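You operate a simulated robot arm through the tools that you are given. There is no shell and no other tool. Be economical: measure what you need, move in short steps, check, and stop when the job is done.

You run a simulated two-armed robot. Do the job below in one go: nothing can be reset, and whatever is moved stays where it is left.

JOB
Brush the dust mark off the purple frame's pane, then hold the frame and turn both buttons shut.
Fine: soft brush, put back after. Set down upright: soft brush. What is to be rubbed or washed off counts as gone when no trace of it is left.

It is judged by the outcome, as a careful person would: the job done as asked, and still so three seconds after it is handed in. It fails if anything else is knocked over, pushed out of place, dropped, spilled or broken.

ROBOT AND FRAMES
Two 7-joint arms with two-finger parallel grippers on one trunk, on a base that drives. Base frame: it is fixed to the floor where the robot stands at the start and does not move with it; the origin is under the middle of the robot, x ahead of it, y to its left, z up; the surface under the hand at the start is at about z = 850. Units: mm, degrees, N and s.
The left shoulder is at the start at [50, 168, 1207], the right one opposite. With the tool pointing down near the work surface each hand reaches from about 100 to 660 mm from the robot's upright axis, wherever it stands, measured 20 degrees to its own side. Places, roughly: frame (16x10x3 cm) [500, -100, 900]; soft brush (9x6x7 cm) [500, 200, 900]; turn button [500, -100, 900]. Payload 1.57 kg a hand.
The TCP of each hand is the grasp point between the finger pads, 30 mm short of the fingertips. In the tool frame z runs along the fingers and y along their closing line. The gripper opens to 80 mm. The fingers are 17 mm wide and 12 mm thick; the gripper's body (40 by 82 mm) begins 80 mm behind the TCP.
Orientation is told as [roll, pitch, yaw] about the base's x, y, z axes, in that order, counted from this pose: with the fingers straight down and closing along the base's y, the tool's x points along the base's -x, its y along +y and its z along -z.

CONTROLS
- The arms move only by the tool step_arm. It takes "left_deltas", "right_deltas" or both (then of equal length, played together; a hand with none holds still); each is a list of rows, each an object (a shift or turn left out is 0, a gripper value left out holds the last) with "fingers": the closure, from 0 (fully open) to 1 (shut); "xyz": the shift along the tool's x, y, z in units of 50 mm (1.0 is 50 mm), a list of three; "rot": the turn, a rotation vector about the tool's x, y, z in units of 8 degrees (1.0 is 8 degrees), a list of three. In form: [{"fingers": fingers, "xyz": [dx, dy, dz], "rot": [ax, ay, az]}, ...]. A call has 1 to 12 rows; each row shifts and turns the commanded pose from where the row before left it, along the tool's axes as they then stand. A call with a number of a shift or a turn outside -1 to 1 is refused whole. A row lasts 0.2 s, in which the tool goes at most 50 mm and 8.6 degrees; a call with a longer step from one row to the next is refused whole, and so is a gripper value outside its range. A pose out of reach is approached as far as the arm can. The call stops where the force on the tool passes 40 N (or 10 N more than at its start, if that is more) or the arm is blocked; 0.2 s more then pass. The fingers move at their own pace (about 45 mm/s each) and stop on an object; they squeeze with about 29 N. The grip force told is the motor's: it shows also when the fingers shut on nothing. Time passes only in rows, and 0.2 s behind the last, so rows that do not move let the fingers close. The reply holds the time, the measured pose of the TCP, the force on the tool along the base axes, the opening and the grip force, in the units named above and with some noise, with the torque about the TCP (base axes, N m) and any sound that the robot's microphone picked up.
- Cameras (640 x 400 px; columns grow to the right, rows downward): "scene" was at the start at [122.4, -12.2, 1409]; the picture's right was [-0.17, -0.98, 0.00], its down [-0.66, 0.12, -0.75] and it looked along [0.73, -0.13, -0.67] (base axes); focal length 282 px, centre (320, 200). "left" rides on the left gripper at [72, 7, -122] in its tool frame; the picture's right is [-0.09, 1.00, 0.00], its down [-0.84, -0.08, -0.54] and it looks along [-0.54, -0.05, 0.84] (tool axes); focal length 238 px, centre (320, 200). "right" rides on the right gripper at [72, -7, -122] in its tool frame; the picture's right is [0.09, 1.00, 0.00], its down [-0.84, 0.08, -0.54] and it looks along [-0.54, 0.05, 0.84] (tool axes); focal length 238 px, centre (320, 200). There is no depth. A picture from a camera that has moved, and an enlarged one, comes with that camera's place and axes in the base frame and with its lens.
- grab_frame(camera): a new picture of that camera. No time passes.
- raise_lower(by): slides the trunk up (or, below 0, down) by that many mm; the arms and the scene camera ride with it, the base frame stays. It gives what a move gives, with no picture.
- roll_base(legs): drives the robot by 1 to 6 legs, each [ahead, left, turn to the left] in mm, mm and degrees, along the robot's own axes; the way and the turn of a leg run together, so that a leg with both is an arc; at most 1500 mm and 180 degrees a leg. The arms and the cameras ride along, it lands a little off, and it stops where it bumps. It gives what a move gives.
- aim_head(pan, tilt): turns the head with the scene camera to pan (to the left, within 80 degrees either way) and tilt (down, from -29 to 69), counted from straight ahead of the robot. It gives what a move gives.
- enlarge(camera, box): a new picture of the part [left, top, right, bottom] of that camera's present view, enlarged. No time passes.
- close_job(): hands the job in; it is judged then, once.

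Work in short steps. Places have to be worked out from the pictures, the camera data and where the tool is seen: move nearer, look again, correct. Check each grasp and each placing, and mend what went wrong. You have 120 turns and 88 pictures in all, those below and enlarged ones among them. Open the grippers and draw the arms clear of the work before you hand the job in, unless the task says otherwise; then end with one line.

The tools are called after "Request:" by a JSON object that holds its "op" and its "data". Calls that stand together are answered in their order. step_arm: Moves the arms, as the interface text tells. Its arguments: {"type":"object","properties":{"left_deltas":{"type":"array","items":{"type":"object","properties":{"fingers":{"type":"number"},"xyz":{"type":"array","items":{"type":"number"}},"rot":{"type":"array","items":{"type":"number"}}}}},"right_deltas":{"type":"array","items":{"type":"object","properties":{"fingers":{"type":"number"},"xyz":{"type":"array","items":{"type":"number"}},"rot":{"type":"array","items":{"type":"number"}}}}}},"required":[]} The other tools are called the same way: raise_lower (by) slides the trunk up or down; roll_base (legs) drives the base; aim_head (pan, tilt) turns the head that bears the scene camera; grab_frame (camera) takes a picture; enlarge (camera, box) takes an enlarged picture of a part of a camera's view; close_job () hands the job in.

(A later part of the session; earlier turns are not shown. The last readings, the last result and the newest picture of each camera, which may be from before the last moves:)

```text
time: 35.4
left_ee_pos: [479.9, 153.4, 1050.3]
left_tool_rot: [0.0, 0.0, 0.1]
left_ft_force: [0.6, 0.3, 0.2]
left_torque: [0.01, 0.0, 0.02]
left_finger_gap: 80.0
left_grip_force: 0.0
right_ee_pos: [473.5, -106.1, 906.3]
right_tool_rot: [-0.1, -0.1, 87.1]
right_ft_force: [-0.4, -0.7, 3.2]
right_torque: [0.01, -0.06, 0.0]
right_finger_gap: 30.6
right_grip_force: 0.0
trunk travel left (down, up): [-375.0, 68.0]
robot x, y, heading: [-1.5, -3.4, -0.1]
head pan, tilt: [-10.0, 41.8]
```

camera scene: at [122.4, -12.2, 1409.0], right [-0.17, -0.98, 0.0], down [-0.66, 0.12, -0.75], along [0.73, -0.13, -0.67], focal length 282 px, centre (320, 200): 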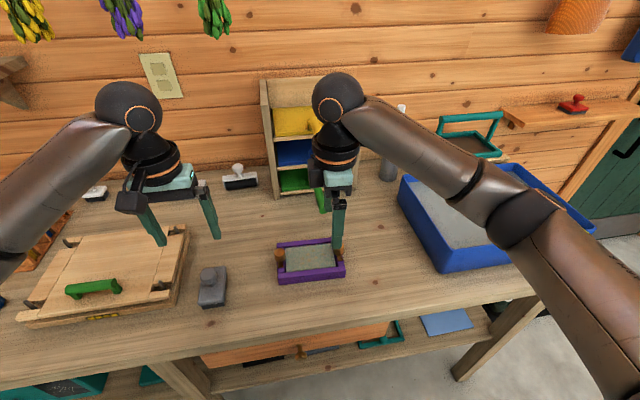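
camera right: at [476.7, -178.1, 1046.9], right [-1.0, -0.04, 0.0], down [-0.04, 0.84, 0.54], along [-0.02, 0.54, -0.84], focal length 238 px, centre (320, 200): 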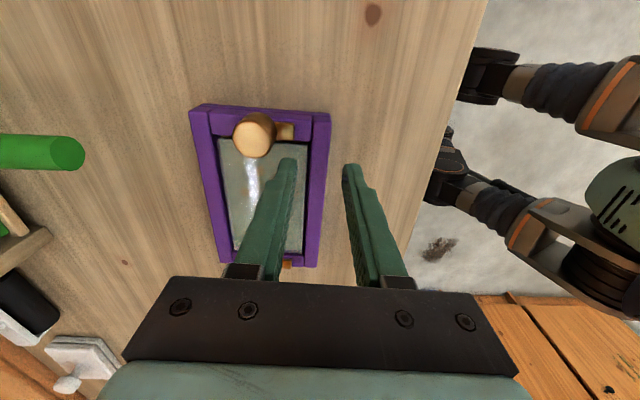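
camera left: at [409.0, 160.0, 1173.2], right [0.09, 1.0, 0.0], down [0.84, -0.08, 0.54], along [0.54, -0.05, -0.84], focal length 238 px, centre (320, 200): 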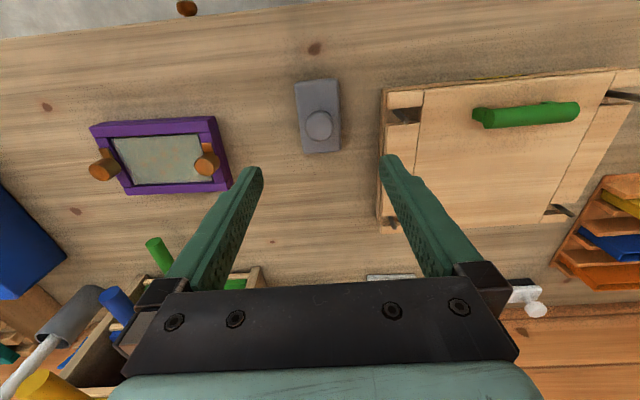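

Light contact with the pane edge (3 N). Raise 1 mm and close on the rail.

Request:
{"op": "step_arm", "data": {"right_deltas": [{"xyz": [0, 0, -0.025]}, {"fingers": 0.75}, {"fingers": 0.85}, {"fingers": 1}, {"fingers": 1}]}}

Request:
{"op": "enlarge", "data": {"camera": "right", "box": [180, 90, 380, 215]}}

Request:
{"op": "enlarge", "data": {"camera": "scene", "box": [260, 220, 360, 300]}}

```text
time: 36.6
left_ee_pos: [481.2, 153.1, 1051.4]
left_tool_rot: [0.0, 0.0, 0.2]
left_ft_force: [-0.1, 0.2, 0.0]
left_torque: [-0.02, -0.04, -0.01]
left_finger_gap: 79.8
left_grip_force: 0.1
right_ee_pos: [474.0, -104.5, 906.8]
right_tool_rot: [0.0, 0.0, 87.1]
right_ft_force: [-0.6, 0.2, -0.4]
right_torque: [-0.03, -0.01, 0.04]
right_finger_gap: 13.8
right_grip_force: 28.6
trunk travel left (down, up): [-375.0, 68.0]
robot x, y, heading: [1.4, -2.2, -0.1]
head pan, tilt: [-10.0, 41.8]
```

```text
3.20 times, centred on (280, 152) of right
camera zoom: at [476.4, -177.5, 1028.9], right [-1.0, -0.04, 0.0], down [-0.04, 0.84, 0.54], along [-0.02, 0.54, -0.84], focal length 763 px, centre (448, 352)
```

zoom: 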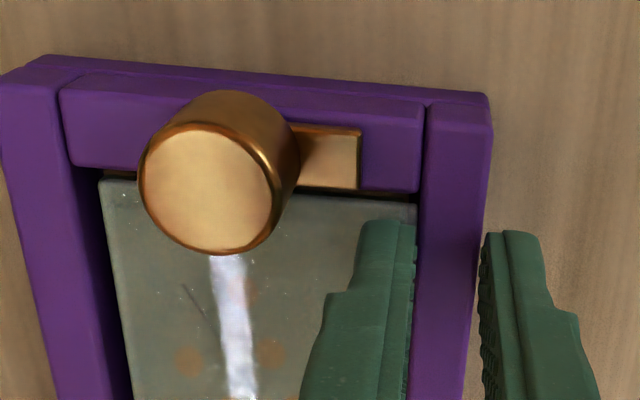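

```text
5.00 times, centred on (310, 260) of scene
camera zoom: at [122.4, -12.2, 1409.0], right [-0.17, -0.98, 0.0], down [-0.66, 0.12, -0.75], along [0.73, -0.13, -0.67], focal length 1411 px, centre (370, -100)
```

zoom: 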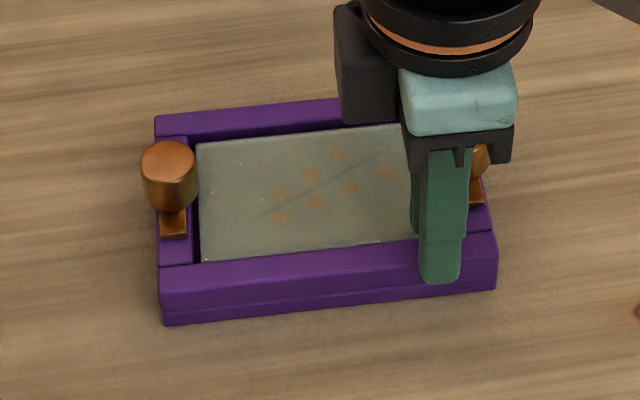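

Rail gripped (13.8 mm, 28.6 N), frame unmoved. Now bring the left hand, rotated to yaw −92.7°, above the left knob.

Request:
{"op": "step_arm", "data": {"left_deltas": [{"rot": [0, 0, 1], "fingers": 0.3}, {"rot": [0, 0, 1]}, {"rot": [0, 0, 1]}, {"rot": [0, 0, 1]}, {"rot": [0, 0, 1]}, {"rot": [0, 0, 1]}, {"rot": [0, 0, 1]}, {"rot": [0, 0, 1]}, {"rot": [0, 0, 1]}, {"rot": [0, 0, 1]}, {"rot": [0, 0, 1]}, {"rot": [0, 0, 0.6]}]}}

Request:
{"op": "step_arm", "data": {"left_deltas": [{"xyz": [-0.72, 0.234, 0]}, {"xyz": [-0.72, 0.234, 0]}, {"xyz": [-0.72, 0.234, 0]}, {"xyz": [-0.72, 0.234, 0.4]}, {}]}}

Request:
{"op": "grab_frame", "data": {"camera": "left"}}

Request:
{"op": "grab_frame", "data": {"camera": "scene"}}

```text
time: 39.2
left_ee_pos: [480.3, 153.3, 1048.9]
left_tool_rot: [0.0, 0.1, -92.8]
left_ft_force: [-0.1, 0.4, 0.5]
left_torque: [0.02, 0.01, -0.02]
left_finger_gap: 56.2
left_grip_force: 0.1
right_ee_pos: [473.3, -104.5, 907.5]
right_tool_rot: [0.0, 0.0, 87.1]
right_ft_force: [-0.5, -0.1, 0.1]
right_torque: [-0.01, 0.02, 0.04]
right_finger_gap: 13.1
right_grip_force: 29.2
trunk travel left (down, up): [-375.0, 68.0]
robot x, y, heading: [4.4, 0.7, -0.3]
head pan, tilt: [-10.0, 41.8]
```

```text
time: 40.4
left_ee_pos: [520.2, 6.4, 1029.4]
left_tool_rot: [0.1, 0.1, -92.6]
left_ft_force: [0.8, -0.4, -0.5]
left_torque: [0.01, 0.0, 0.0]
left_finger_gap: 56.3
left_grip_force: 0.0
right_ee_pos: [474.0, -105.7, 906.1]
right_tool_rot: [0.0, -0.1, 87.1]
right_ft_force: [0.7, 0.9, -0.3]
right_torque: [0.03, 0.04, 0.02]
right_finger_gap: 13.3
right_grip_force: 28.8
trunk travel left (down, up): [-375.0, 68.0]
robot x, y, heading: [-0.2, 0.4, -0.3]
head pan, tilt: [-10.0, 41.8]
```

```text
52 pictures are left
camera left: at [530.4, 77.9, 1151.5], right [0.99, -0.14, 0.0], down [-0.12, -0.83, 0.54], along [-0.08, -0.54, -0.84], focal length 238 px, centre (320, 200)
```

left: 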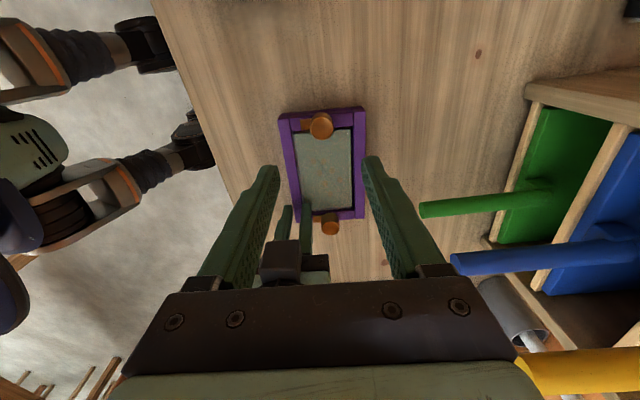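

```text
51 pictures are left
camera scene: at [122.5, -12.0, 1409.0], right [-0.17, -0.98, 0.0], down [-0.66, 0.12, -0.75], along [0.73, -0.13, -0.67], focal length 282 px, centre (320, 200)
```

scene: 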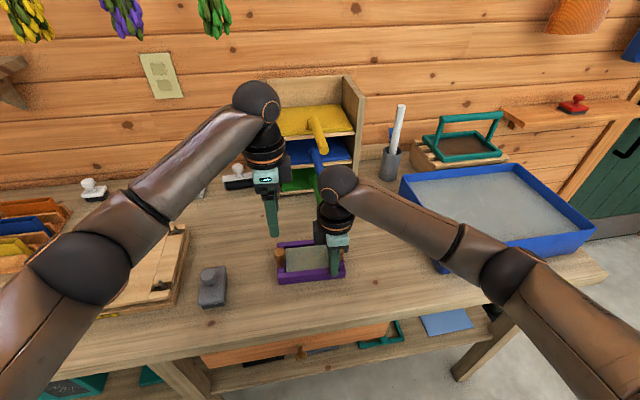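

Descend to 960 and view the knob enlarged.

Request:
{"op": "step_arm", "data": {"left_deltas": [{"xyz": [0, 0, 0.7]}, {"xyz": [0, 0, 0.7]}, {}]}}

Request:
{"op": "enlarge", "data": {"camera": "left", "box": [220, 60, 420, 260]}}

Request:
{"op": "enlarge", "data": {"camera": "scene", "box": [240, 190, 360, 300]}}

```text
time: 41.2
left_ee_pos: [520.0, 5.8, 959.2]
left_tool_rot: [-0.1, 0.1, -92.7]
left_ft_force: [-0.3, 0.0, 0.3]
left_torque: [-0.01, -0.03, 0.04]
left_finger_gap: 55.8
left_grip_force: 0.0
right_ee_pos: [474.4, -103.8, 906.2]
right_tool_rot: [0.0, 0.0, 87.1]
right_ft_force: [0.3, -0.1, 0.5]
right_torque: [0.03, 0.01, 0.06]
right_finger_gap: 13.2
right_grip_force: 29.2
trunk travel left (down, up): [-375.0, 68.0]
robot x, y, heading: [-0.9, 2.4, -0.2]
head pan, tilt: [-10.0, 41.8]
```

```text
2.00 times, centred on (320, 160) of left
camera zoom: at [530.5, 78.1, 1080.7], right [0.99, -0.14, 0.0], down [-0.12, -0.83, 0.54], along [-0.08, -0.54, -0.84], focal length 477 px, centre (320, 280)
```

zoom: 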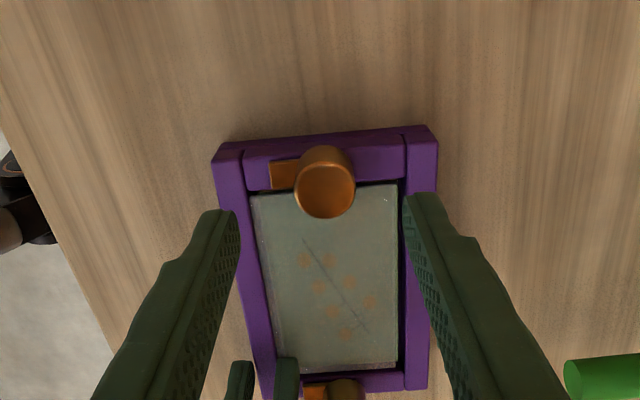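

```text
3.64 times, centred on (300, 245) of scene
camera zoom: at [122.5, -12.2, 1409.0], right [-0.17, -0.98, 0.0], down [-0.66, 0.12, -0.75], along [0.73, -0.13, -0.67], focal length 1026 px, centre (393, 36)
```

zoom: 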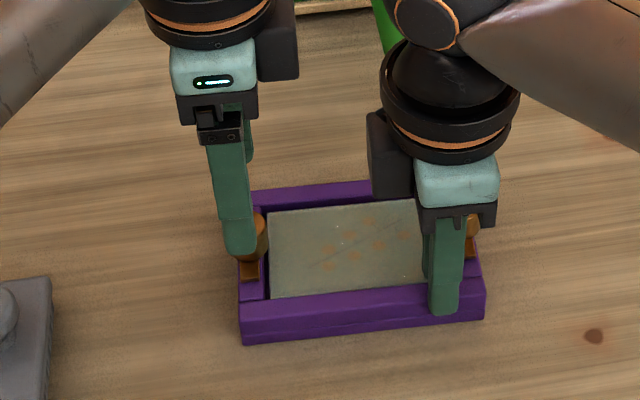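

Knob axis ≈ [521.5,5], aligned. Descend to TCP z≈917 (tips ≈887).

Request:
{"op": "step_arm", "data": {"left_deltas": [{"xyz": [0, 0.02, 0.5]}, {"xyz": [0, 0, 0.25]}, {"xyz": [0, 0, 0.09]}, {}]}}

Request:
{"op": "enlarge", "data": {"camera": "left", "box": [220, 60, 420, 260]}}

Request:
{"op": "enlarge", "data": {"camera": "scene", "box": [250, 220, 330, 290]}}

```text
time: 42.2
left_ee_pos: [520.7, 6.9, 918.5]
left_tool_rot: [0.0, -0.1, -92.7]
left_ft_force: [0.3, 0.4, 0.1]
left_torque: [-0.02, -0.01, -0.01]
left_finger_gap: 56.2
left_grip_force: 0.2
right_ee_pos: [474.2, -104.5, 907.7]
right_tool_rot: [0.1, 0.0, 87.2]
right_ft_force: [-0.3, 0.1, -0.2]
right_torque: [-0.01, 0.05, 0.01]
right_finger_gap: 13.8
right_grip_force: 28.9
trunk travel left (down, up): [-375.0, 68.0]
robot x, y, heading: [-0.8, 0.9, 0.1]
head pan, tilt: [-10.0, 41.8]
```

```text
2.00 times, centred on (320, 160) of left
camera zoom: at [531.5, 77.7, 1039.7], right [0.99, -0.14, 0.0], down [-0.12, -0.83, 0.54], along [-0.08, -0.54, -0.84], focal length 477 px, centre (320, 280)
```

zoom: 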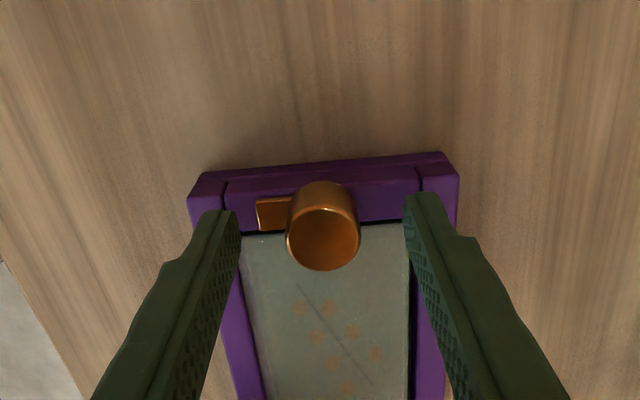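

```text
5.71 times, centred on (290, 255) of scene
camera zoom: at [122.5, -12.3, 1409.0], right [-0.17, -0.98, 0.0], down [-0.66, 0.12, -0.75], along [0.73, -0.13, -0.67], focal length 1613 px, centre (491, -114)
```

zoom: 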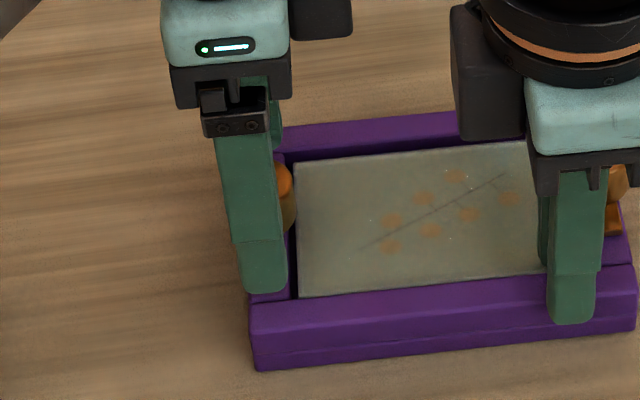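

Aligned; small correction and close on the knob.

Request:
{"op": "step_arm", "data": {"left_deltas": [{"xyz": [-0.03, 0.02, 0.02]}, {"fingers": 0.6}, {"fingers": 0.8}, {"fingers": 1}, {"fingers": 1}, {}]}}

Request:
{"op": "enlarge", "data": {"camera": "left", "box": [220, 60, 420, 260]}}

```text
time: 43.6
left_ee_pos: [522.4, 4.5, 916.7]
left_tool_rot: [0.0, 0.0, -92.8]
left_ft_force: [0.2, 0.2, 1.7]
left_torque: [-0.03, 0.14, -0.01]
left_finger_gap: 23.7
left_grip_force: 28.7
right_ee_pos: [473.6, -105.9, 906.7]
right_tool_rot: [0.0, 0.0, 87.2]
right_ft_force: [-0.3, -0.5, -0.6]
right_torque: [0.0, -0.08, 0.0]
right_finger_gap: 13.3
right_grip_force: 28.3
trunk travel left (down, up): [-375.0, 68.0]
robot x, y, heading: [-1.9, 1.0, -0.0]
head pan, tilt: [-10.0, 41.8]
```

```text
2.00 times, centred on (320, 160) of left
camera zoom: at [532.7, 76.2, 1038.6], right [0.99, -0.14, 0.0], down [-0.12, -0.83, 0.54], along [-0.08, -0.54, -0.84], focal length 477 px, centre (320, 280)
```

zoom: 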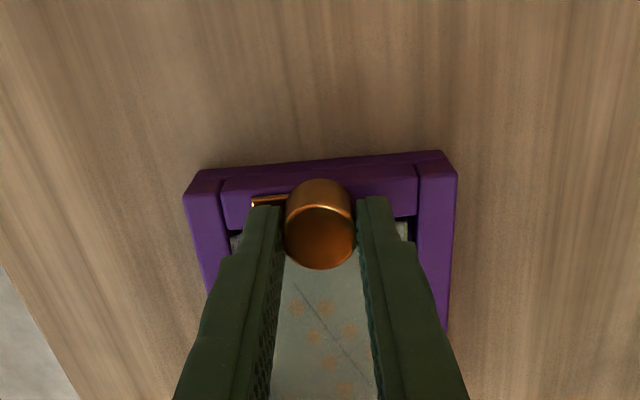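

Knob gripped (23.7 mm). Start turning CCW by 24° and check.

Request:
{"op": "step_arm", "data": {"left_deltas": [{"rot": [0, 0, -0.6]}, {"rot": [0, 0, -0.6]}, {"rot": [0, 0, -0.6]}, {"rot": [0, 0, -0.6]}, {"rot": [0, 0, -0.6]}, {}]}}

Request:
{"op": "grab_frame", "data": {"camera": "left"}}

```text
time: 45.0
left_ee_pos: [523.0, 4.5, 916.6]
left_tool_rot: [0.0, 0.0, -68.5]
left_ft_force: [1.5, 2.0, -0.3]
left_torque: [-0.28, -0.01, 0.01]
left_finger_gap: 23.6
left_grip_force: 28.8
right_ee_pos: [473.2, -104.3, 906.9]
right_tool_rot: [0.0, 0.1, 87.1]
right_ft_force: [-2.6, -2.1, 0.1]
right_torque: [0.47, -0.01, 0.12]
right_finger_gap: 13.5
right_grip_force: 29.6
trunk travel left (down, up): [-375.0, 68.0]
robot x, y, heading: [-3.4, -0.6, 0.0]
head pan, tilt: [-10.0, 41.8]
```

```text
45 pictures are left
camera left: at [502.6, 74.3, 1038.7], right [0.96, 0.28, 0.0], down [0.23, -0.81, 0.54], along [0.15, -0.52, -0.84], focal length 238 px, centre (320, 200)
```

left: 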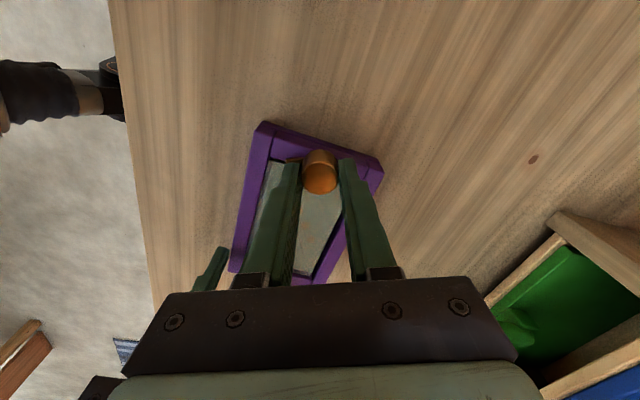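

Forces are small. Continue 48°.

Request:
{"op": "step_arm", "data": {"left_deltas": [{"rot": [0, 0, -0.6]}, {"rot": [0, 0, -0.6]}, {"rot": [0, 0, -0.6]}, {"rot": [0, 0, -0.6]}, {"rot": [0, 0, -0.6]}, {"rot": [0, 0, -0.6]}, {"rot": [0, 0, -0.6]}, {"rot": [0, 0, -0.6]}, {"rot": [0, 0, -0.6]}, {"rot": [0, 0, -0.6]}, {}]}}

Request:
{"op": "enlarge", "data": {"camera": "scene", "box": [250, 220, 350, 300]}}

```text
time: 47.4
left_ee_pos: [522.7, 5.7, 916.9]
left_tool_rot: [0.0, -0.1, -20.7]
left_ft_force: [3.5, 6.7, -0.6]
left_torque: [-0.08, -0.03, -0.05]
left_finger_gap: 23.7
left_grip_force: 29.2
right_ee_pos: [473.3, -105.2, 907.1]
right_tool_rot: [-0.1, -0.1, 87.2]
right_ft_force: [-3.8, -6.0, 0.4]
right_torque: [0.04, 0.11, 0.11]
right_finger_gap: 13.5
right_grip_force: 29.2
trunk travel left (down, up): [-375.0, 68.0]
robot x, y, heading: [-0.4, -2.6, -0.2]
head pan, tilt: [-10.0, 41.8]
```

```text
5.00 times, centred on (300, 260) of scene
camera zoom: at [122.4, -12.1, 1409.0], right [-0.17, -0.98, 0.0], down [-0.66, 0.12, -0.75], along [0.73, -0.13, -0.67], focal length 1411 px, centre (420, -100)
```

zoom: 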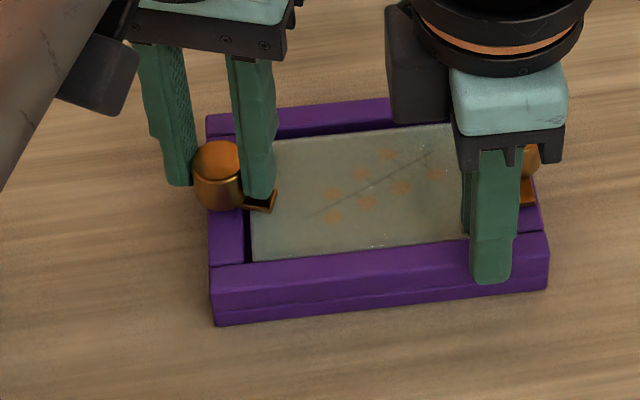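

Bar swings inward. Relieve the side load a bit and turn the last 18°.

Request:
{"op": "step_arm", "data": {"left_deltas": [{"xyz": [-0.008, 0.03, 0]}, {"rot": [0, 0, -0.6]}, {"rot": [0, 0, -0.6]}, {"rot": [0, 0, -0.6]}, {"rot": [0, 0, -0.45]}, {}, {}]}}

Request:
{"op": "enlarge", "data": {"camera": "scene", "box": [250, 220, 350, 300]}}

Request:
{"op": "enlarge", "data": {"camera": "left", "box": [220, 60, 420, 260]}}

```text
time: 49.0
left_ee_pos: [522.4, 6.3, 915.7]
left_tool_rot: [-0.1, 0.0, -2.6]
left_ft_force: [0.5, 1.1, -0.3]
left_torque: [0.26, 0.02, 0.01]
left_finger_gap: 23.9
left_grip_force: 28.6
right_ee_pos: [473.4, -104.2, 908.3]
right_tool_rot: [0.0, -0.1, 87.1]
right_ft_force: [-0.2, -0.4, -0.2]
right_torque: [-0.41, 0.03, 0.05]
right_finger_gap: 13.4
right_grip_force: 29.0
trunk travel left (down, up): [-375.0, 68.0]
robot x, y, heading: [-1.1, 3.1, -0.2]
head pan, tilt: [-10.0, 41.8]
```

```text
5.00 times, centred on (300, 260) of scene
camera zoom: at [122.6, -12.2, 1409.0], right [-0.17, -0.98, 0.0], down [-0.66, 0.12, -0.75], along [0.73, -0.13, -0.67], focal length 1411 px, centre (420, -100)
```

zoom: 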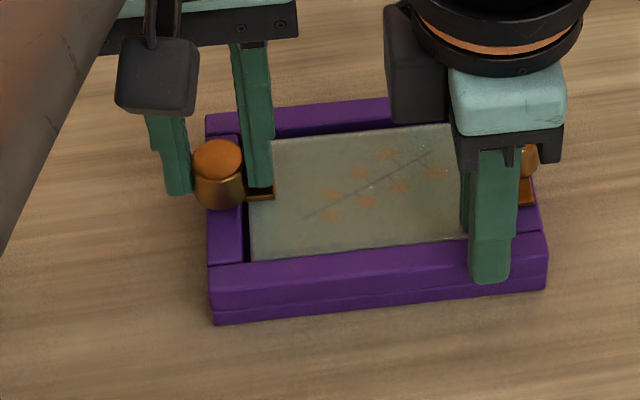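

```text
2.00 times, centred on (320, 160) of left
camera zoom: at [451.8, 16.2, 1038.7], right [0.14, 0.99, 0.0], down [0.83, -0.12, 0.54], along [0.54, -0.08, -0.84], focal length 477 px, centre (320, 280)
```

zoom: 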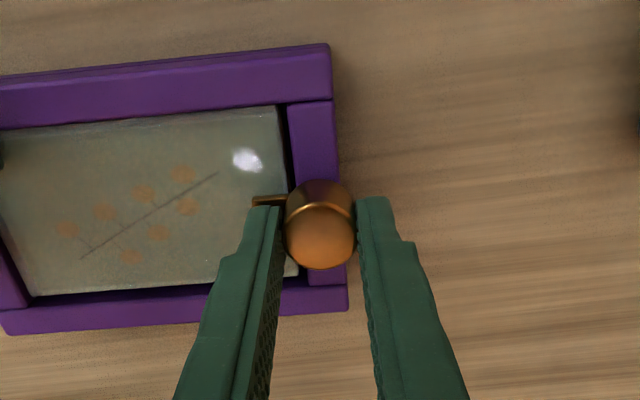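

Bar lies across the pane. Release the knob and rise.

Request:
{"op": "step_arm", "data": {"left_deltas": [{"fingers": 0.6}, {"fingers": 0.4}, {}, {"xyz": [0, 0, -0.3]}, {"xyz": [0, 0, -0.7]}, {"xyz": [0, 0, -0.8]}, {"xyz": [0, 0, -0.8]}, {}]}}

Request:
{"op": "enlarge", "data": {"camera": "left", "box": [160, 60, 400, 220]}}

Request:
{"op": "enlarge", "data": {"camera": "scene", "box": [260, 220, 360, 300]}}

```text
time: 50.8
left_ee_pos: [523.8, 6.8, 1048.5]
left_tool_rot: [0.0, -0.1, -2.6]
left_ft_force: [-0.6, 0.3, -0.3]
left_torque: [0.01, 0.03, 0.02]
left_finger_gap: 47.9
left_grip_force: 0.0
right_ee_pos: [474.2, -105.8, 908.1]
right_tool_rot: [0.0, 0.0, 87.1]
right_ft_force: [-0.1, -0.1, -0.8]
right_torque: [0.06, -0.04, 0.02]
right_finger_gap: 13.8
right_grip_force: 28.9
trunk travel left (down, up): [-375.0, 68.0]
robot x, y, heading: [0.6, 1.7, 0.1]
head pan, tilt: [-10.0, 41.8]
```

```text
2.50 times, centred on (280, 140) of left
camera zoom: at [451.5, 15.6, 1169.5], right [0.14, 0.99, 0.0], down [0.83, -0.12, 0.54], along [0.54, -0.07, -0.84], focal length 596 px, centre (420, 350)
```

zoom: 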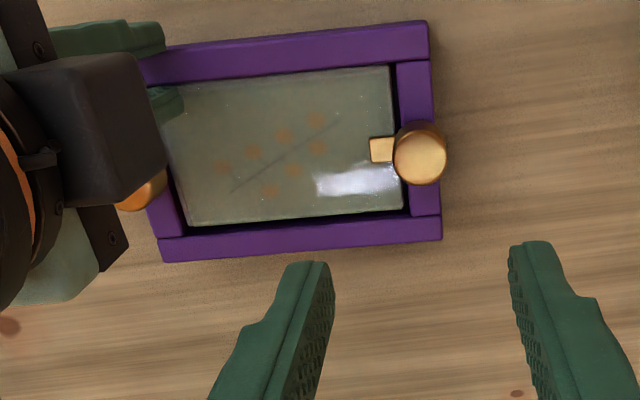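

```text
5.00 times, centred on (310, 260) of scene
camera zoom: at [122.4, -12.3, 1409.0], right [-0.17, -0.98, 0.0], down [-0.66, 0.12, -0.75], along [0.73, -0.13, -0.67], focal length 1411 px, centre (370, -100)
```

zoom: 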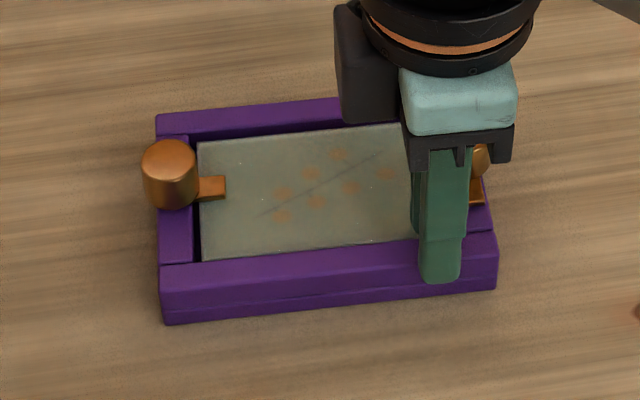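

Left button shut. Now swap: right releases the rail and rises while left rotates back to yaw −92.7°.

Request:
{"op": "step_arm", "data": {"right_deltas": [{"fingers": 0.62}, {"fingers": 0.62}, {}, {"xyz": [0, 0, -0.3]}, {"xyz": [0, 0, -0.8]}, {"xyz": [0, 0, -0.8]}, {"xyz": [0, 0, -0.8]}, {}, {}, {}, {}, {}], "left_deltas": [{"fingers": 0.62}, {"rot": [0, 0, 1]}, {"rot": [0, 0, 1]}, {"rot": [0, 0, 1]}, {"rot": [0, 0, 1]}, {"rot": [0, 0, 1]}, {"rot": [0, 0, 1]}, {"rot": [0, 0, 1]}, {"rot": [0, 0, 1]}, {"rot": [0, 0, 1]}, {"rot": [0, 0, 1]}, {"rot": [0, 0, 1]}]}}

Request:
{"op": "step_arm", "data": {"left_deltas": [{"rot": [0, 0, 0.26]}, {"xyz": [-0.239, -0.442, 0]}, {"xyz": [-0.239, -0.442, 0]}, {}], "right_deltas": [{"xyz": [0.2, -0.437, 0]}, {"xyz": [0.2, -0.437, 0]}, {}, {}]}}

Request:
{"op": "grab_frame", "data": {"camera": "scene"}}

Request:
{"op": "grab_frame", "data": {"camera": "left"}}

```text
time: 53.4
left_ee_pos: [522.5, 6.3, 1046.7]
left_tool_rot: [0.0, 0.1, -90.9]
left_ft_force: [-0.4, 0.4, -0.1]
left_torque: [0.02, -0.01, -0.01]
left_finger_gap: 30.5
left_grip_force: 0.0
right_ee_pos: [472.2, -106.2, 1042.1]
right_tool_rot: [0.0, 0.0, 87.0]
right_ft_force: [0.8, 0.0, 0.2]
right_torque: [-0.01, 0.03, 0.01]
right_finger_gap: 30.4
right_grip_force: 0.1
trunk travel left (down, up): [-375.0, 68.0]
robot x, y, heading: [-1.1, -0.1, 0.2]
head pan, tilt: [-10.0, 41.8]
```

```text
time: 54.4
left_ee_pos: [477.6, -14.3, 1046.9]
left_tool_rot: [0.0, 0.0, -92.8]
left_ft_force: [-0.2, -0.3, -0.1]
left_torque: [0.02, -0.01, -0.04]
left_finger_gap: 30.2
left_grip_force: 0.1
right_ee_pos: [515.0, -128.3, 1042.7]
right_tool_rot: [0.1, -0.1, 87.1]
right_ft_force: [-0.7, 0.0, -0.2]
right_torque: [0.01, -0.01, 0.01]
right_finger_gap: 30.4
right_grip_force: 0.1
trunk travel left (down, up): [-375.0, 68.0]
robot x, y, heading: [-2.0, -0.7, 0.1]
head pan, tilt: [-10.0, 41.8]
```

```text
39 pictures are left
camera scene: at [122.5, -12.2, 1409.0], right [-0.17, -0.98, 0.0], down [-0.66, 0.12, -0.75], along [0.73, -0.13, -0.67], focal length 282 px, centre (320, 200)
```

scene: 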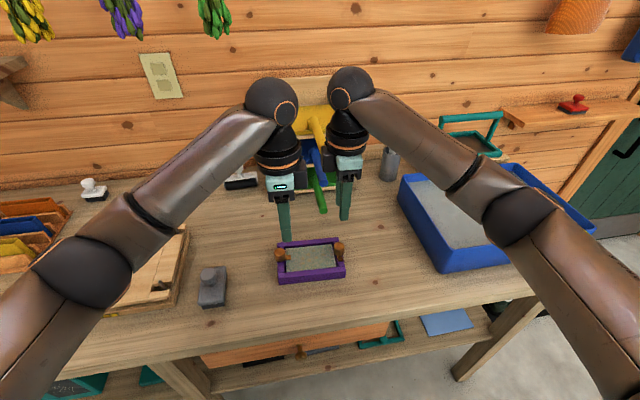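

```text
38 pictures are left
camera left: at [487.9, 56.4, 1168.5], right [0.99, -0.14, 0.0], down [-0.12, -0.83, 0.54], along [-0.08, -0.54, -0.84], focal length 238 px, centre (320, 200)
```

left: 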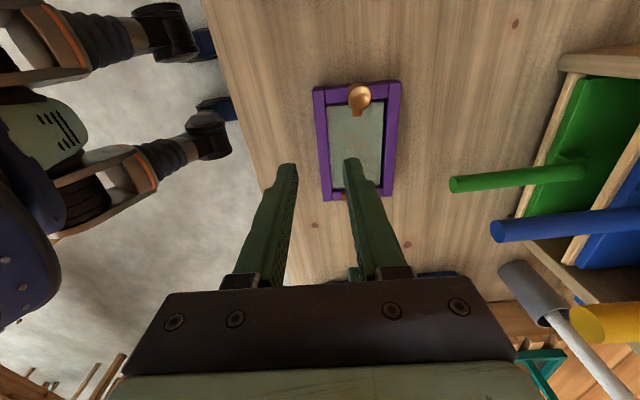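

Clear of each other. Lower the left hand to ~922 over the rail and check centring.

Request:
{"op": "step_arm", "data": {"left_deltas": [{"xyz": [0, 0, 0.7]}, {"xyz": [0, 0, 0.8]}, {"xyz": [0, 0, 0.6]}, {"xyz": [0, 0, 0.4]}, {}]}}

Request:
{"op": "enlarge", "data": {"camera": "left", "box": [230, 90, 430, 215]}}

Request:
{"op": "enlarge", "data": {"camera": "scene", "box": [260, 200, 360, 300]}}

```text
time: 55.6
left_ee_pos: [477.9, -15.8, 921.0]
left_tool_rot: [0.0, 0.0, -92.8]
left_ft_force: [0.0, 0.4, 0.1]
left_torque: [-0.02, -0.03, 0.03]
left_finger_gap: 30.3
left_grip_force: 0.1
right_ee_pos: [516.0, -128.3, 1042.9]
right_tool_rot: [0.1, 0.0, 87.2]
right_ft_force: [-0.3, -0.8, 1.3]
right_torque: [-0.01, -0.01, 0.01]
right_finger_gap: 30.2
right_grip_force: 0.0
trunk travel left (down, up): [-375.0, 68.0]
robot x, y, heading: [-1.4, -0.5, 0.1]
head pan, tilt: [-10.0, 41.8]
```

```text
3.20 times, centred on (330, 152) of left
camera zoom: at [488.1, 56.3, 1043.1], right [0.99, -0.14, 0.0], down [-0.12, -0.83, 0.54], along [-0.08, -0.54, -0.84], focal length 763 px, centre (288, 352)
```

zoom: 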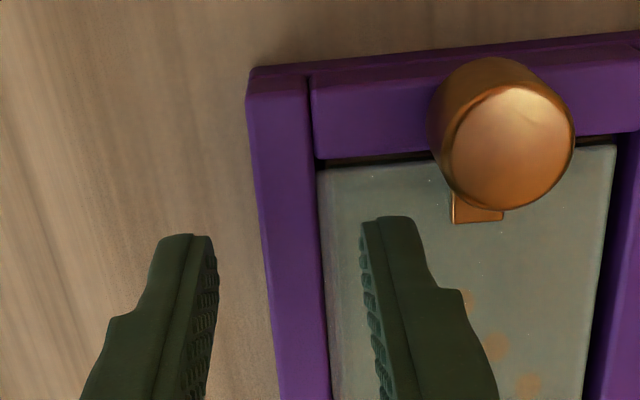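

```text
4.00 times, centred on (310, 250) of scene
camera zoom: at [122.4, -12.2, 1409.0], right [-0.17, -0.98, 0.0], down [-0.66, 0.12, -0.75], along [0.73, -0.13, -0.67], focal length 1129 px, centre (360, 0)
```

zoom: 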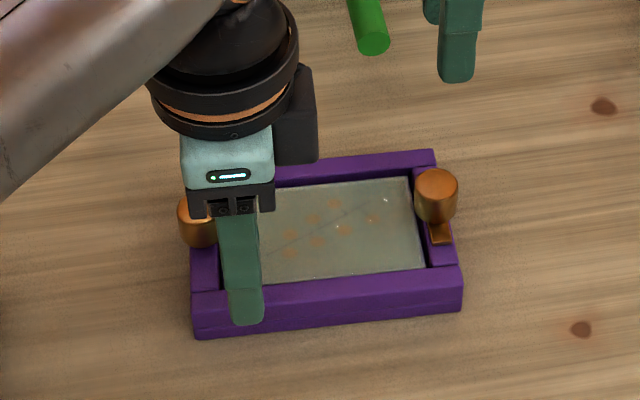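

Well centred. Lower to ~908.

Request:
{"op": "step_arm", "data": {"left_deltas": [{"xyz": [0, 0, 0.18]}, {"xyz": [0, 0, 0.08]}, {}]}}

Request:
{"op": "step_arm", "data": {"left_deltas": [{"xyz": [0, 0, 0.02]}, {}]}}

```text
time: 56.4
left_ee_pos: [478.1, -14.3, 908.2]
left_tool_rot: [0.0, -0.1, -92.9]
left_ft_force: [0.1, 0.0, 1.0]
left_torque: [0.01, -0.02, 0.0]
left_finger_gap: 30.4
left_grip_force: 0.1
right_ee_pos: [515.3, -128.1, 1042.6]
right_tool_rot: [0.0, 0.0, 87.2]
right_ft_force: [0.3, 0.4, 0.0]
right_torque: [-0.01, -0.02, -0.02]
right_finger_gap: 30.4
right_grip_force: 0.1
trunk travel left (down, up): [-375.0, 68.0]
robot x, y, heading: [0.4, -4.1, -0.0]
head pan, tilt: [-10.0, 41.8]
```

```text
time: 57.0
left_ee_pos: [478.0, -14.8, 908.6]
left_tool_rot: [-0.1, 0.0, -92.9]
left_ft_force: [-0.5, 0.2, 0.0]
left_torque: [-0.04, 0.0, 0.03]
left_finger_gap: 30.7
left_grip_force: 0.1
right_ee_pos: [515.0, -128.3, 1042.7]
right_tool_rot: [0.0, 0.0, 87.1]
right_ft_force: [-0.3, 0.0, -0.6]
right_torque: [-0.03, 0.0, -0.01]
right_finger_gap: 30.6
right_grip_force: 0.1
trunk travel left (down, up): [-375.0, 68.0]
robot x, y, heading: [-2.6, 3.2, 0.2]
head pan, tilt: [-10.0, 41.8]
```

A further 0.7 mm, then close on the rail.

Request:
{"op": "step_arm", "data": {"left_deltas": [{"xyz": [0, 0, 0.014]}, {"fingers": 0.75}, {"fingers": 0.85}, {"fingers": 1}, {"fingers": 1}]}}

Request:
{"op": "enlarge", "data": {"camera": "left", "box": [230, 90, 430, 215]}}

```text
time: 58.2
left_ee_pos: [479.0, -14.9, 906.3]
left_tool_rot: [0.1, 0.0, -92.9]
left_ft_force: [-0.8, 0.3, 2.0]
left_torque: [0.0, 0.05, 0.06]
left_finger_gap: 13.5
left_grip_force: 28.9
right_ee_pos: [516.0, -128.8, 1042.1]
right_tool_rot: [0.0, 0.1, 87.2]
right_ft_force: [0.9, 0.0, 0.3]
right_torque: [-0.03, -0.02, 0.0]
right_finger_gap: 30.4
right_grip_force: 0.1
trunk travel left (down, up): [-375.0, 68.0]
robot x, y, heading: [0.4, -2.5, 0.2]
head pan, tilt: [-10.0, 41.8]
```

```text
3.20 times, centred on (330, 152) of left
camera zoom: at [487.9, 56.3, 1028.9], right [0.99, -0.14, 0.0], down [-0.12, -0.83, 0.54], along [-0.08, -0.54, -0.84], focal length 763 px, centre (288, 352)
```

zoom: 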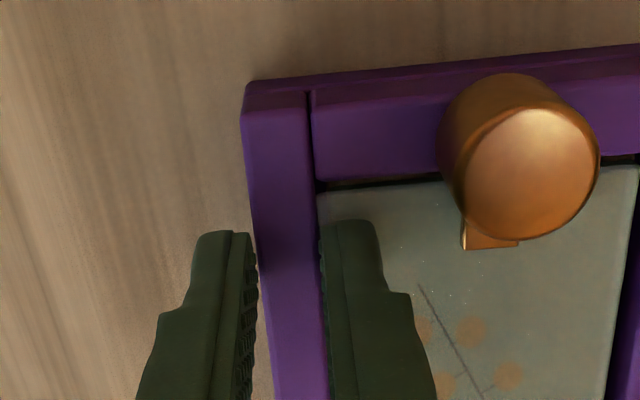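

Rail gripped (13.5 mm). Now lower the right hand (fingers ~54 mm open) over the right knob to 958 and look.

Request:
{"op": "step_arm", "data": {"right_deltas": [{"fingers": 0.3, "xyz": [0, 0, 0.6]}, {"xyz": [0, 0, 0.7]}, {"xyz": [0, 0, 0.4]}, {}]}}

Request:
{"op": "enlarge", "data": {"camera": "right", "box": [220, 60, 420, 260]}}

Request:
{"op": "enlarge", "data": {"camera": "scene", "box": [260, 190, 380, 290]}}

```text
time: 59.2
left_ee_pos: [477.2, -15.4, 906.6]
left_tool_rot: [0.0, 0.0, -92.8]
left_ft_force: [-0.8, 0.6, 1.3]
left_torque: [-0.01, 0.0, 0.02]
left_finger_gap: 13.4
left_grip_force: 29.5
right_ee_pos: [515.2, -127.5, 956.9]
right_tool_rot: [0.1, 0.0, 87.2]
right_ft_force: [0.1, -0.4, 0.2]
right_torque: [-0.05, -0.01, 0.01]
right_finger_gap: 56.0
right_grip_force: 0.1
trunk travel left (down, up): [-375.0, 68.0]
robot x, y, heading: [3.3, 1.2, -0.1]
head pan, tilt: [-10.0, 41.8]
```

```text
2.00 times, centred on (320, 160) of right
camera zoom: at [518.5, -200.7, 1078.9], right [-1.0, -0.04, 0.0], down [-0.04, 0.84, 0.54], along [-0.02, 0.54, -0.84], focal length 477 px, centre (320, 280)
```

zoom: 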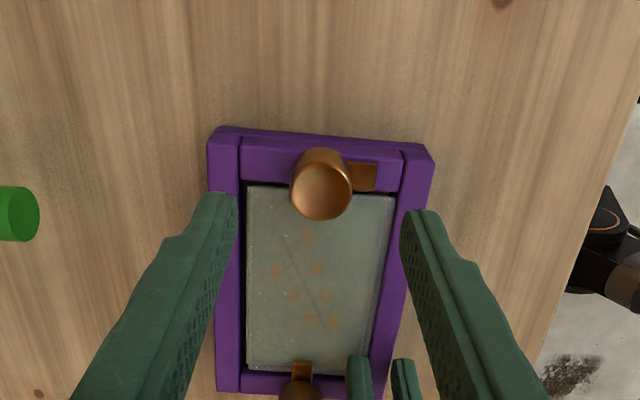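

```text
4.00 times, centred on (320, 240) of scene
camera zoom: at [122.2, -12.2, 1409.0], right [-0.17, -0.98, 0.0], down [-0.66, 0.12, -0.75], along [0.73, -0.13, -0.67], focal length 1129 px, centre (320, 40)
```

zoom: 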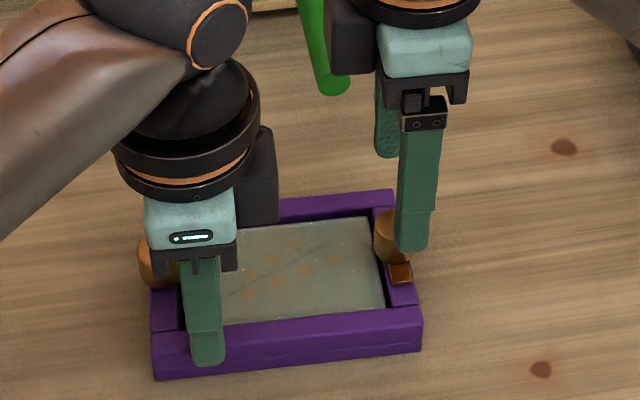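

Knob axis ≈ [516,-128]; aligned. Descend to ~918 and look.

Request:
{"op": "step_arm", "data": {"right_deltas": [{"xyz": [0, -0.015, 0.45]}, {"xyz": [0, 0, 0.25]}, {"xyz": [0, 0, 0.08]}, {}]}}

Request:
{"op": "enlarge", "data": {"camera": "right", "box": [220, 60, 420, 260]}}

```text
time: 60.2
left_ee_pos: [476.7, -14.3, 906.8]
left_tool_rot: [0.1, 0.0, -92.7]
left_ft_force: [-1.0, -0.4, 2.5]
left_torque: [0.01, 0.01, 0.04]
left_finger_gap: 13.3
left_grip_force: 28.9
right_ee_pos: [516.6, -127.2, 918.6]
right_tool_rot: [0.0, 0.0, 87.1]
right_ft_force: [0.5, -0.4, 0.5]
right_torque: [-0.02, 0.0, 0.0]
right_finger_gap: 56.4
right_grip_force: 0.1
trunk travel left (down, up): [-375.0, 68.0]
robot x, y, heading: [4.7, -3.1, -0.0]
head pan, tilt: [-10.0, 41.8]
```

```text
2.00 times, centred on (320, 160) of right
camera zoom: at [519.8, -199.9, 1039.8], right [-1.0, -0.04, 0.0], down [-0.04, 0.84, 0.54], along [-0.02, 0.54, -0.84], focal length 477 px, centre (320, 280)
```

zoom: 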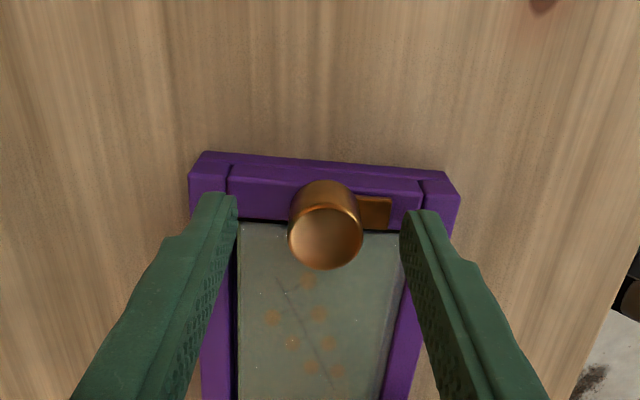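

Aligned; close on the knob.

Request:
{"op": "step_arm", "data": {"right_deltas": [{"xyz": [0, 0.015, 0.01]}, {"fingers": 0.6}, {"fingers": 0.8}, {"fingers": 1}, {"fingers": 1}, {}]}}

```text
time: 61.6
left_ee_pos: [478.6, -14.5, 906.9]
left_tool_rot: [0.0, -0.1, -92.8]
left_ft_force: [2.4, -0.3, -0.5]
left_torque: [0.04, -0.22, 0.12]
left_finger_gap: 13.5
left_grip_force: 28.7
right_ee_pos: [515.5, -127.0, 917.3]
right_tool_rot: [0.0, -0.1, 87.1]
right_ft_force: [-2.2, -0.5, 1.8]
right_torque: [0.0, 0.11, 0.02]
right_finger_gap: 23.6
right_grip_force: 28.9
trunk travel left (down, up): [-375.0, 68.0]
robot x, y, heading: [3.2, 1.7, 0.2]
head pan, tilt: [-10.0, 41.8]
```

Knob gripped (23.6 mm). Turn CW 48°.

Request:
{"op": "step_arm", "data": {"right_deltas": [{"rot": [0, 0, 0.6]}, {"rot": [0, 0, 0.6]}, {"rot": [0, 0, 0.6]}, {"rot": [0, 0, 0.6]}, {"rot": [0, 0, 0.6]}, {"rot": [0, 0, 0.6]}, {"rot": [0, 0, 0.6]}, {"rot": [0, 0, 0.6]}, {"rot": [0, 0, 0.6]}, {"rot": [0, 0, 0.6]}, {}]}}

Request:
{"op": "enlarge", "data": {"camera": "scene", "box": [260, 210, 360, 290]}}

```text
time: 64.0
left_ee_pos: [477.9, -14.0, 907.9]
left_tool_rot: [-0.1, 0.0, -92.8]
left_ft_force: [1.8, -1.8, 0.2]
left_torque: [0.1, -0.01, 0.15]
left_finger_gap: 13.5
left_grip_force: 28.8
right_ee_pos: [515.9, -127.5, 918.1]
right_tool_rot: [0.0, 0.0, 39.0]
right_ft_force: [0.0, -0.1, 4.6]
right_torque: [-0.24, -0.07, 0.03]
right_finger_gap: 23.7
right_grip_force: 29.2
trunk travel left (down, up): [-375.0, 68.0]
robot x, y, heading: [-2.8, -1.9, 0.1]
head pan, tilt: [-10.0, 41.8]
```

```text
5.00 times, centred on (310, 250) of scene
camera zoom: at [122.1, -12.3, 1409.1], right [-0.17, -0.98, 0.0], down [-0.66, 0.12, -0.75], along [0.73, -0.13, -0.67], focal length 1411 px, centre (370, -50)
```

zoom: 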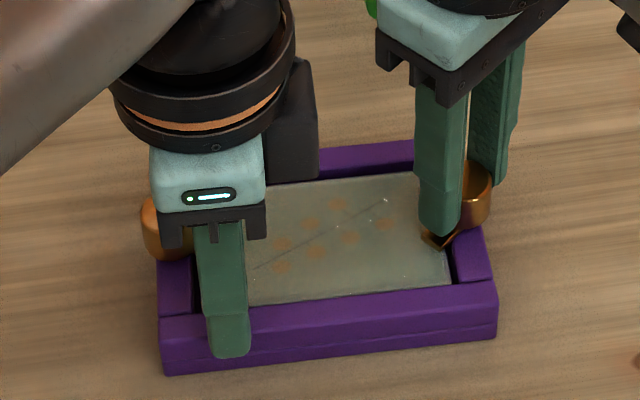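

Turning well with low forces. Last 42°.

Request:
{"op": "step_arm", "data": {"right_deltas": [{"rot": [0, 0, 0.6]}, {"rot": [0, 0, 0.6]}, {"rot": [0, 0, 0.6]}, {"rot": [0, 0, 0.6]}, {"rot": [0, 0, 0.6]}, {"rot": [0, 0, 0.6]}, {"rot": [0, 0, 0.6]}, {"rot": [0, 0, 0.6]}, {"rot": [0, 0, 0.45]}, {}, {}]}}

Request:
{"op": "enlarge", "data": {"camera": "right", "box": [220, 60, 420, 260]}}

Request:
{"op": "enlarge", "data": {"camera": "scene", "box": [260, 210, 360, 290]}}

```text
time: 66.4
left_ee_pos: [477.3, -15.1, 906.8]
left_tool_rot: [-0.1, 0.0, -92.7]
left_ft_force: [-0.4, 2.9, 2.5]
left_torque: [0.03, 0.03, 0.11]
left_finger_gap: 13.8
left_grip_force: 29.1
right_ee_pos: [516.6, -127.3, 917.3]
right_tool_rot: [0.1, 0.1, -2.9]
right_ft_force: [1.5, -2.4, 0.6]
right_torque: [-0.35, -0.04, 0.0]
right_finger_gap: 23.6
right_grip_force: 28.7
trunk travel left (down, up): [-375.0, 68.0]
robot x, y, heading: [2.0, -1.3, -0.3]
head pan, tilt: [-10.0, 41.8]
```

```text
2.00 times, centred on (320, 160) of right
camera zoom: at [444.1, -130.6, 1039.6], right [-0.04, 1.0, 0.0], down [0.84, 0.03, 0.54], along [0.54, 0.02, -0.84], focal length 477 px, centre (320, 280)
```

zoom: 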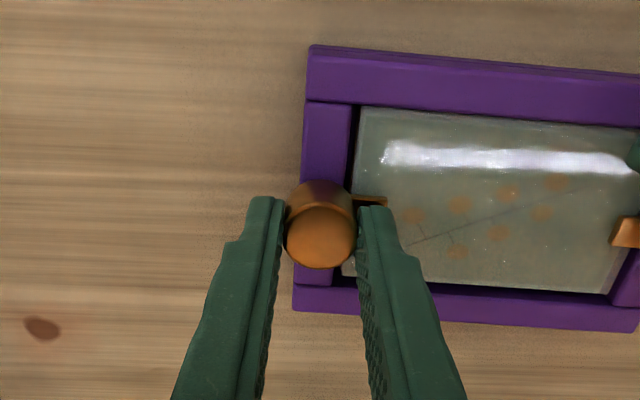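

```text
5.00 times, centred on (310, 250) of scene
camera zoom: at [122.3, -12.2, 1409.0], right [-0.17, -0.98, 0.0], down [-0.66, 0.12, -0.75], along [0.73, -0.13, -0.67], focal length 1411 px, centre (370, -50)
```

zoom: 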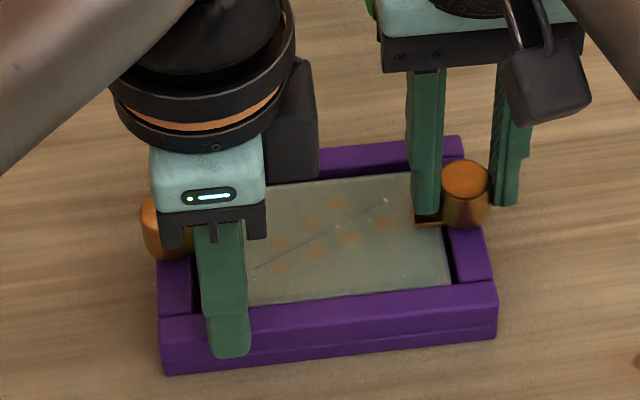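

Right button is shut. Release the knob and raise the right hand first, then release the rail and raise the left.

Request:
{"op": "step_arm", "data": {"right_deltas": [{"fingers": 0.6}, {"fingers": 0.4}, {}, {"xyz": [0, 0, -0.3]}, {"xyz": [0, 0, -0.8]}, {"xyz": [0, -0.4, -0.8]}, {"xyz": [0, -0.6, -0.7]}, {"xyz": [0, -0.8, 0]}, {}]}}

Request:
{"op": "step_arm", "data": {"left_deltas": [{"fingers": 0.62}, {"fingers": 0.62}, {}, {"xyz": [0, 0, -0.3]}, {"xyz": [0, 0, -0.8]}, {"xyz": [0, 0, -0.8]}, {"xyz": [0, 0, -0.7]}, {"xyz": [0.8, 0, 0]}, {"xyz": [0.8, 0, 0], "fingers": 0}, {"xyz": [0.8, 0, 0]}, {"xyz": [0.6, 0, 0]}, {}], "right_deltas": [{"fingers": 0}, {}, {}, {}, {}, {}, {}, {}, {}, {}, {}, {}]}}

Request:
{"op": "grab_frame", "data": {"camera": "scene"}}

Request:
{"op": "enlarge", "data": {"camera": "scene", "box": [260, 220, 360, 300]}}

```text
time: 68.4
left_ee_pos: [477.3, -15.5, 907.1]
left_tool_rot: [0.1, -0.1, -92.8]
left_ft_force: [-0.2, 0.1, 0.9]
left_torque: [-0.25, 0.0, -0.06]
left_finger_gap: 13.5
left_grip_force: 29.0
right_ee_pos: [511.0, -217.2, 1045.7]
right_tool_rot: [0.0, 0.0, -3.0]
right_ft_force: [0.8, 0.6, 0.0]
right_torque: [-0.03, 0.03, -0.01]
right_finger_gap: 48.1
right_grip_force: 0.0
trunk travel left (down, up): [-375.0, 68.0]
robot x, y, heading: [0.2, 3.8, -0.3]
head pan, tilt: [-10.0, 41.8]
```

```text
time: 71.0
left_ee_pos: [486.0, 135.5, 1037.7]
left_tool_rot: [0.1, 0.0, -92.8]
left_ft_force: [0.4, 0.4, -0.3]
left_torque: [0.02, 0.0, 0.01]
left_finger_gap: 80.3
left_grip_force: 0.0
right_ee_pos: [511.0, -218.1, 1046.6]
right_tool_rot: [0.0, 0.1, -3.0]
right_ft_force: [-0.2, 0.6, -0.1]
right_torque: [0.0, 0.0, 0.04]
right_finger_gap: 80.0
right_grip_force: 0.0
trunk travel left (down, up): [-375.0, 68.0]
robot x, y, heading: [3.3, 2.2, 0.0]
head pan, tilt: [-10.0, 41.8]
```

```text
28 pictures are left
camera scene: at [122.4, -12.4, 1409.0], right [-0.17, -0.98, 0.0], down [-0.66, 0.12, -0.75], along [0.73, -0.13, -0.67], focal length 282 px, centre (320, 200)
```

scene: 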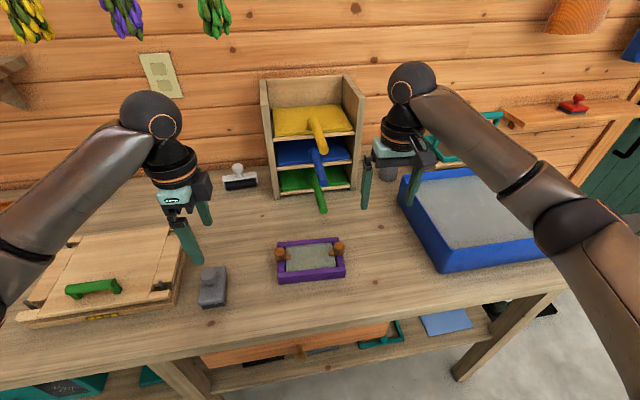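

```text
5.00 times, centred on (310, 260) of scene
camera zoom: at [122.4, -12.4, 1409.0], right [-0.17, -0.98, 0.0], down [-0.66, 0.12, -0.75], along [0.73, -0.13, -0.67], focal length 1411 px, centre (370, -100)
```

zoom: 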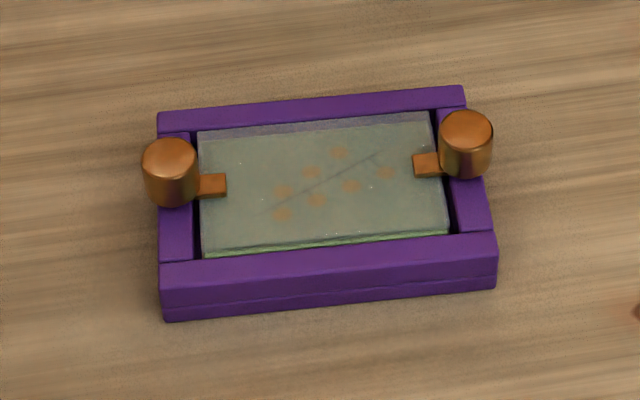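

Both bars lie over the pane; frame is where it was. One closer look at the pane seating and the brush.

Request:
{"op": "enlarge", "data": {"camera": "scene", "box": [280, 232, 345, 282]}}

Request:
{"op": "grab_frame", "data": {"camera": "right"}}

Request:
{"op": "enlarge", "data": {"camera": "scene", "box": [150, 150, 270, 320]}}

```text
8.00 times, centred on (312, 257) of scene
camera zoom: at [122.4, -12.4, 1409.0], right [-0.17, -0.98, 0.0], down [-0.66, 0.12, -0.75], along [0.73, -0.13, -0.67], focal length 2258 px, centre (380, -256)
```

zoom: 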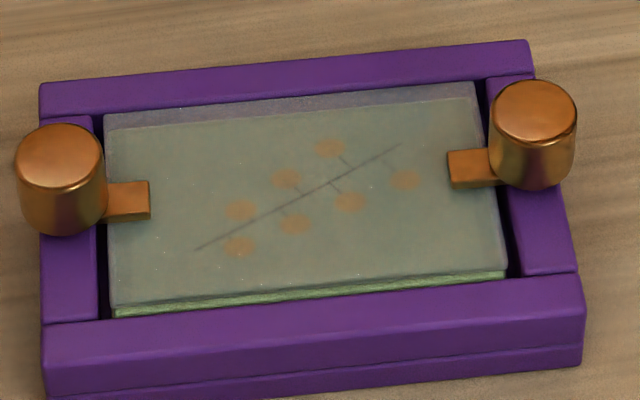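

```text
25 pictures are left
camera right: at [438.7, -221.8, 1168.1], right [-0.04, 1.0, 0.0], down [0.84, 0.03, 0.54], along [0.54, 0.02, -0.84], focal length 238 px, centre (320, 200)
```

right: 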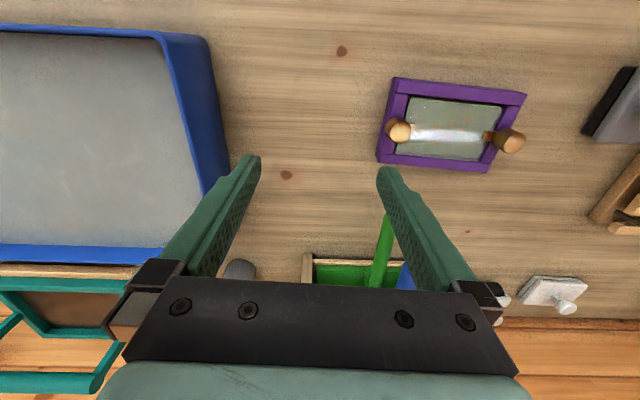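

```text
2.35 times, centred on (210, 235) of scene
camera zoom: at [122.4, -12.4, 1409.0], right [-0.17, -0.98, 0.0], down [-0.66, 0.12, -0.75], along [0.73, -0.13, -0.67], focal length 664 px, centre (579, 118)
```

zoom: 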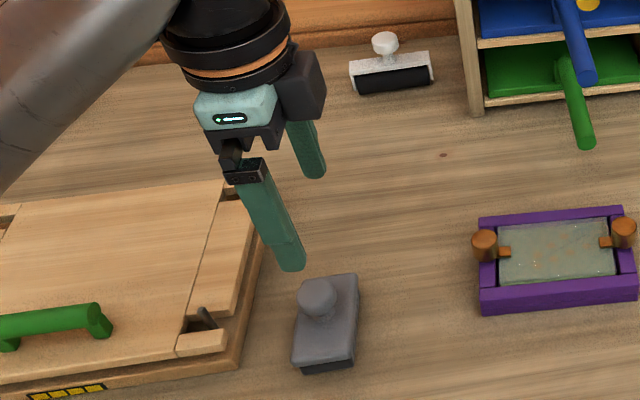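

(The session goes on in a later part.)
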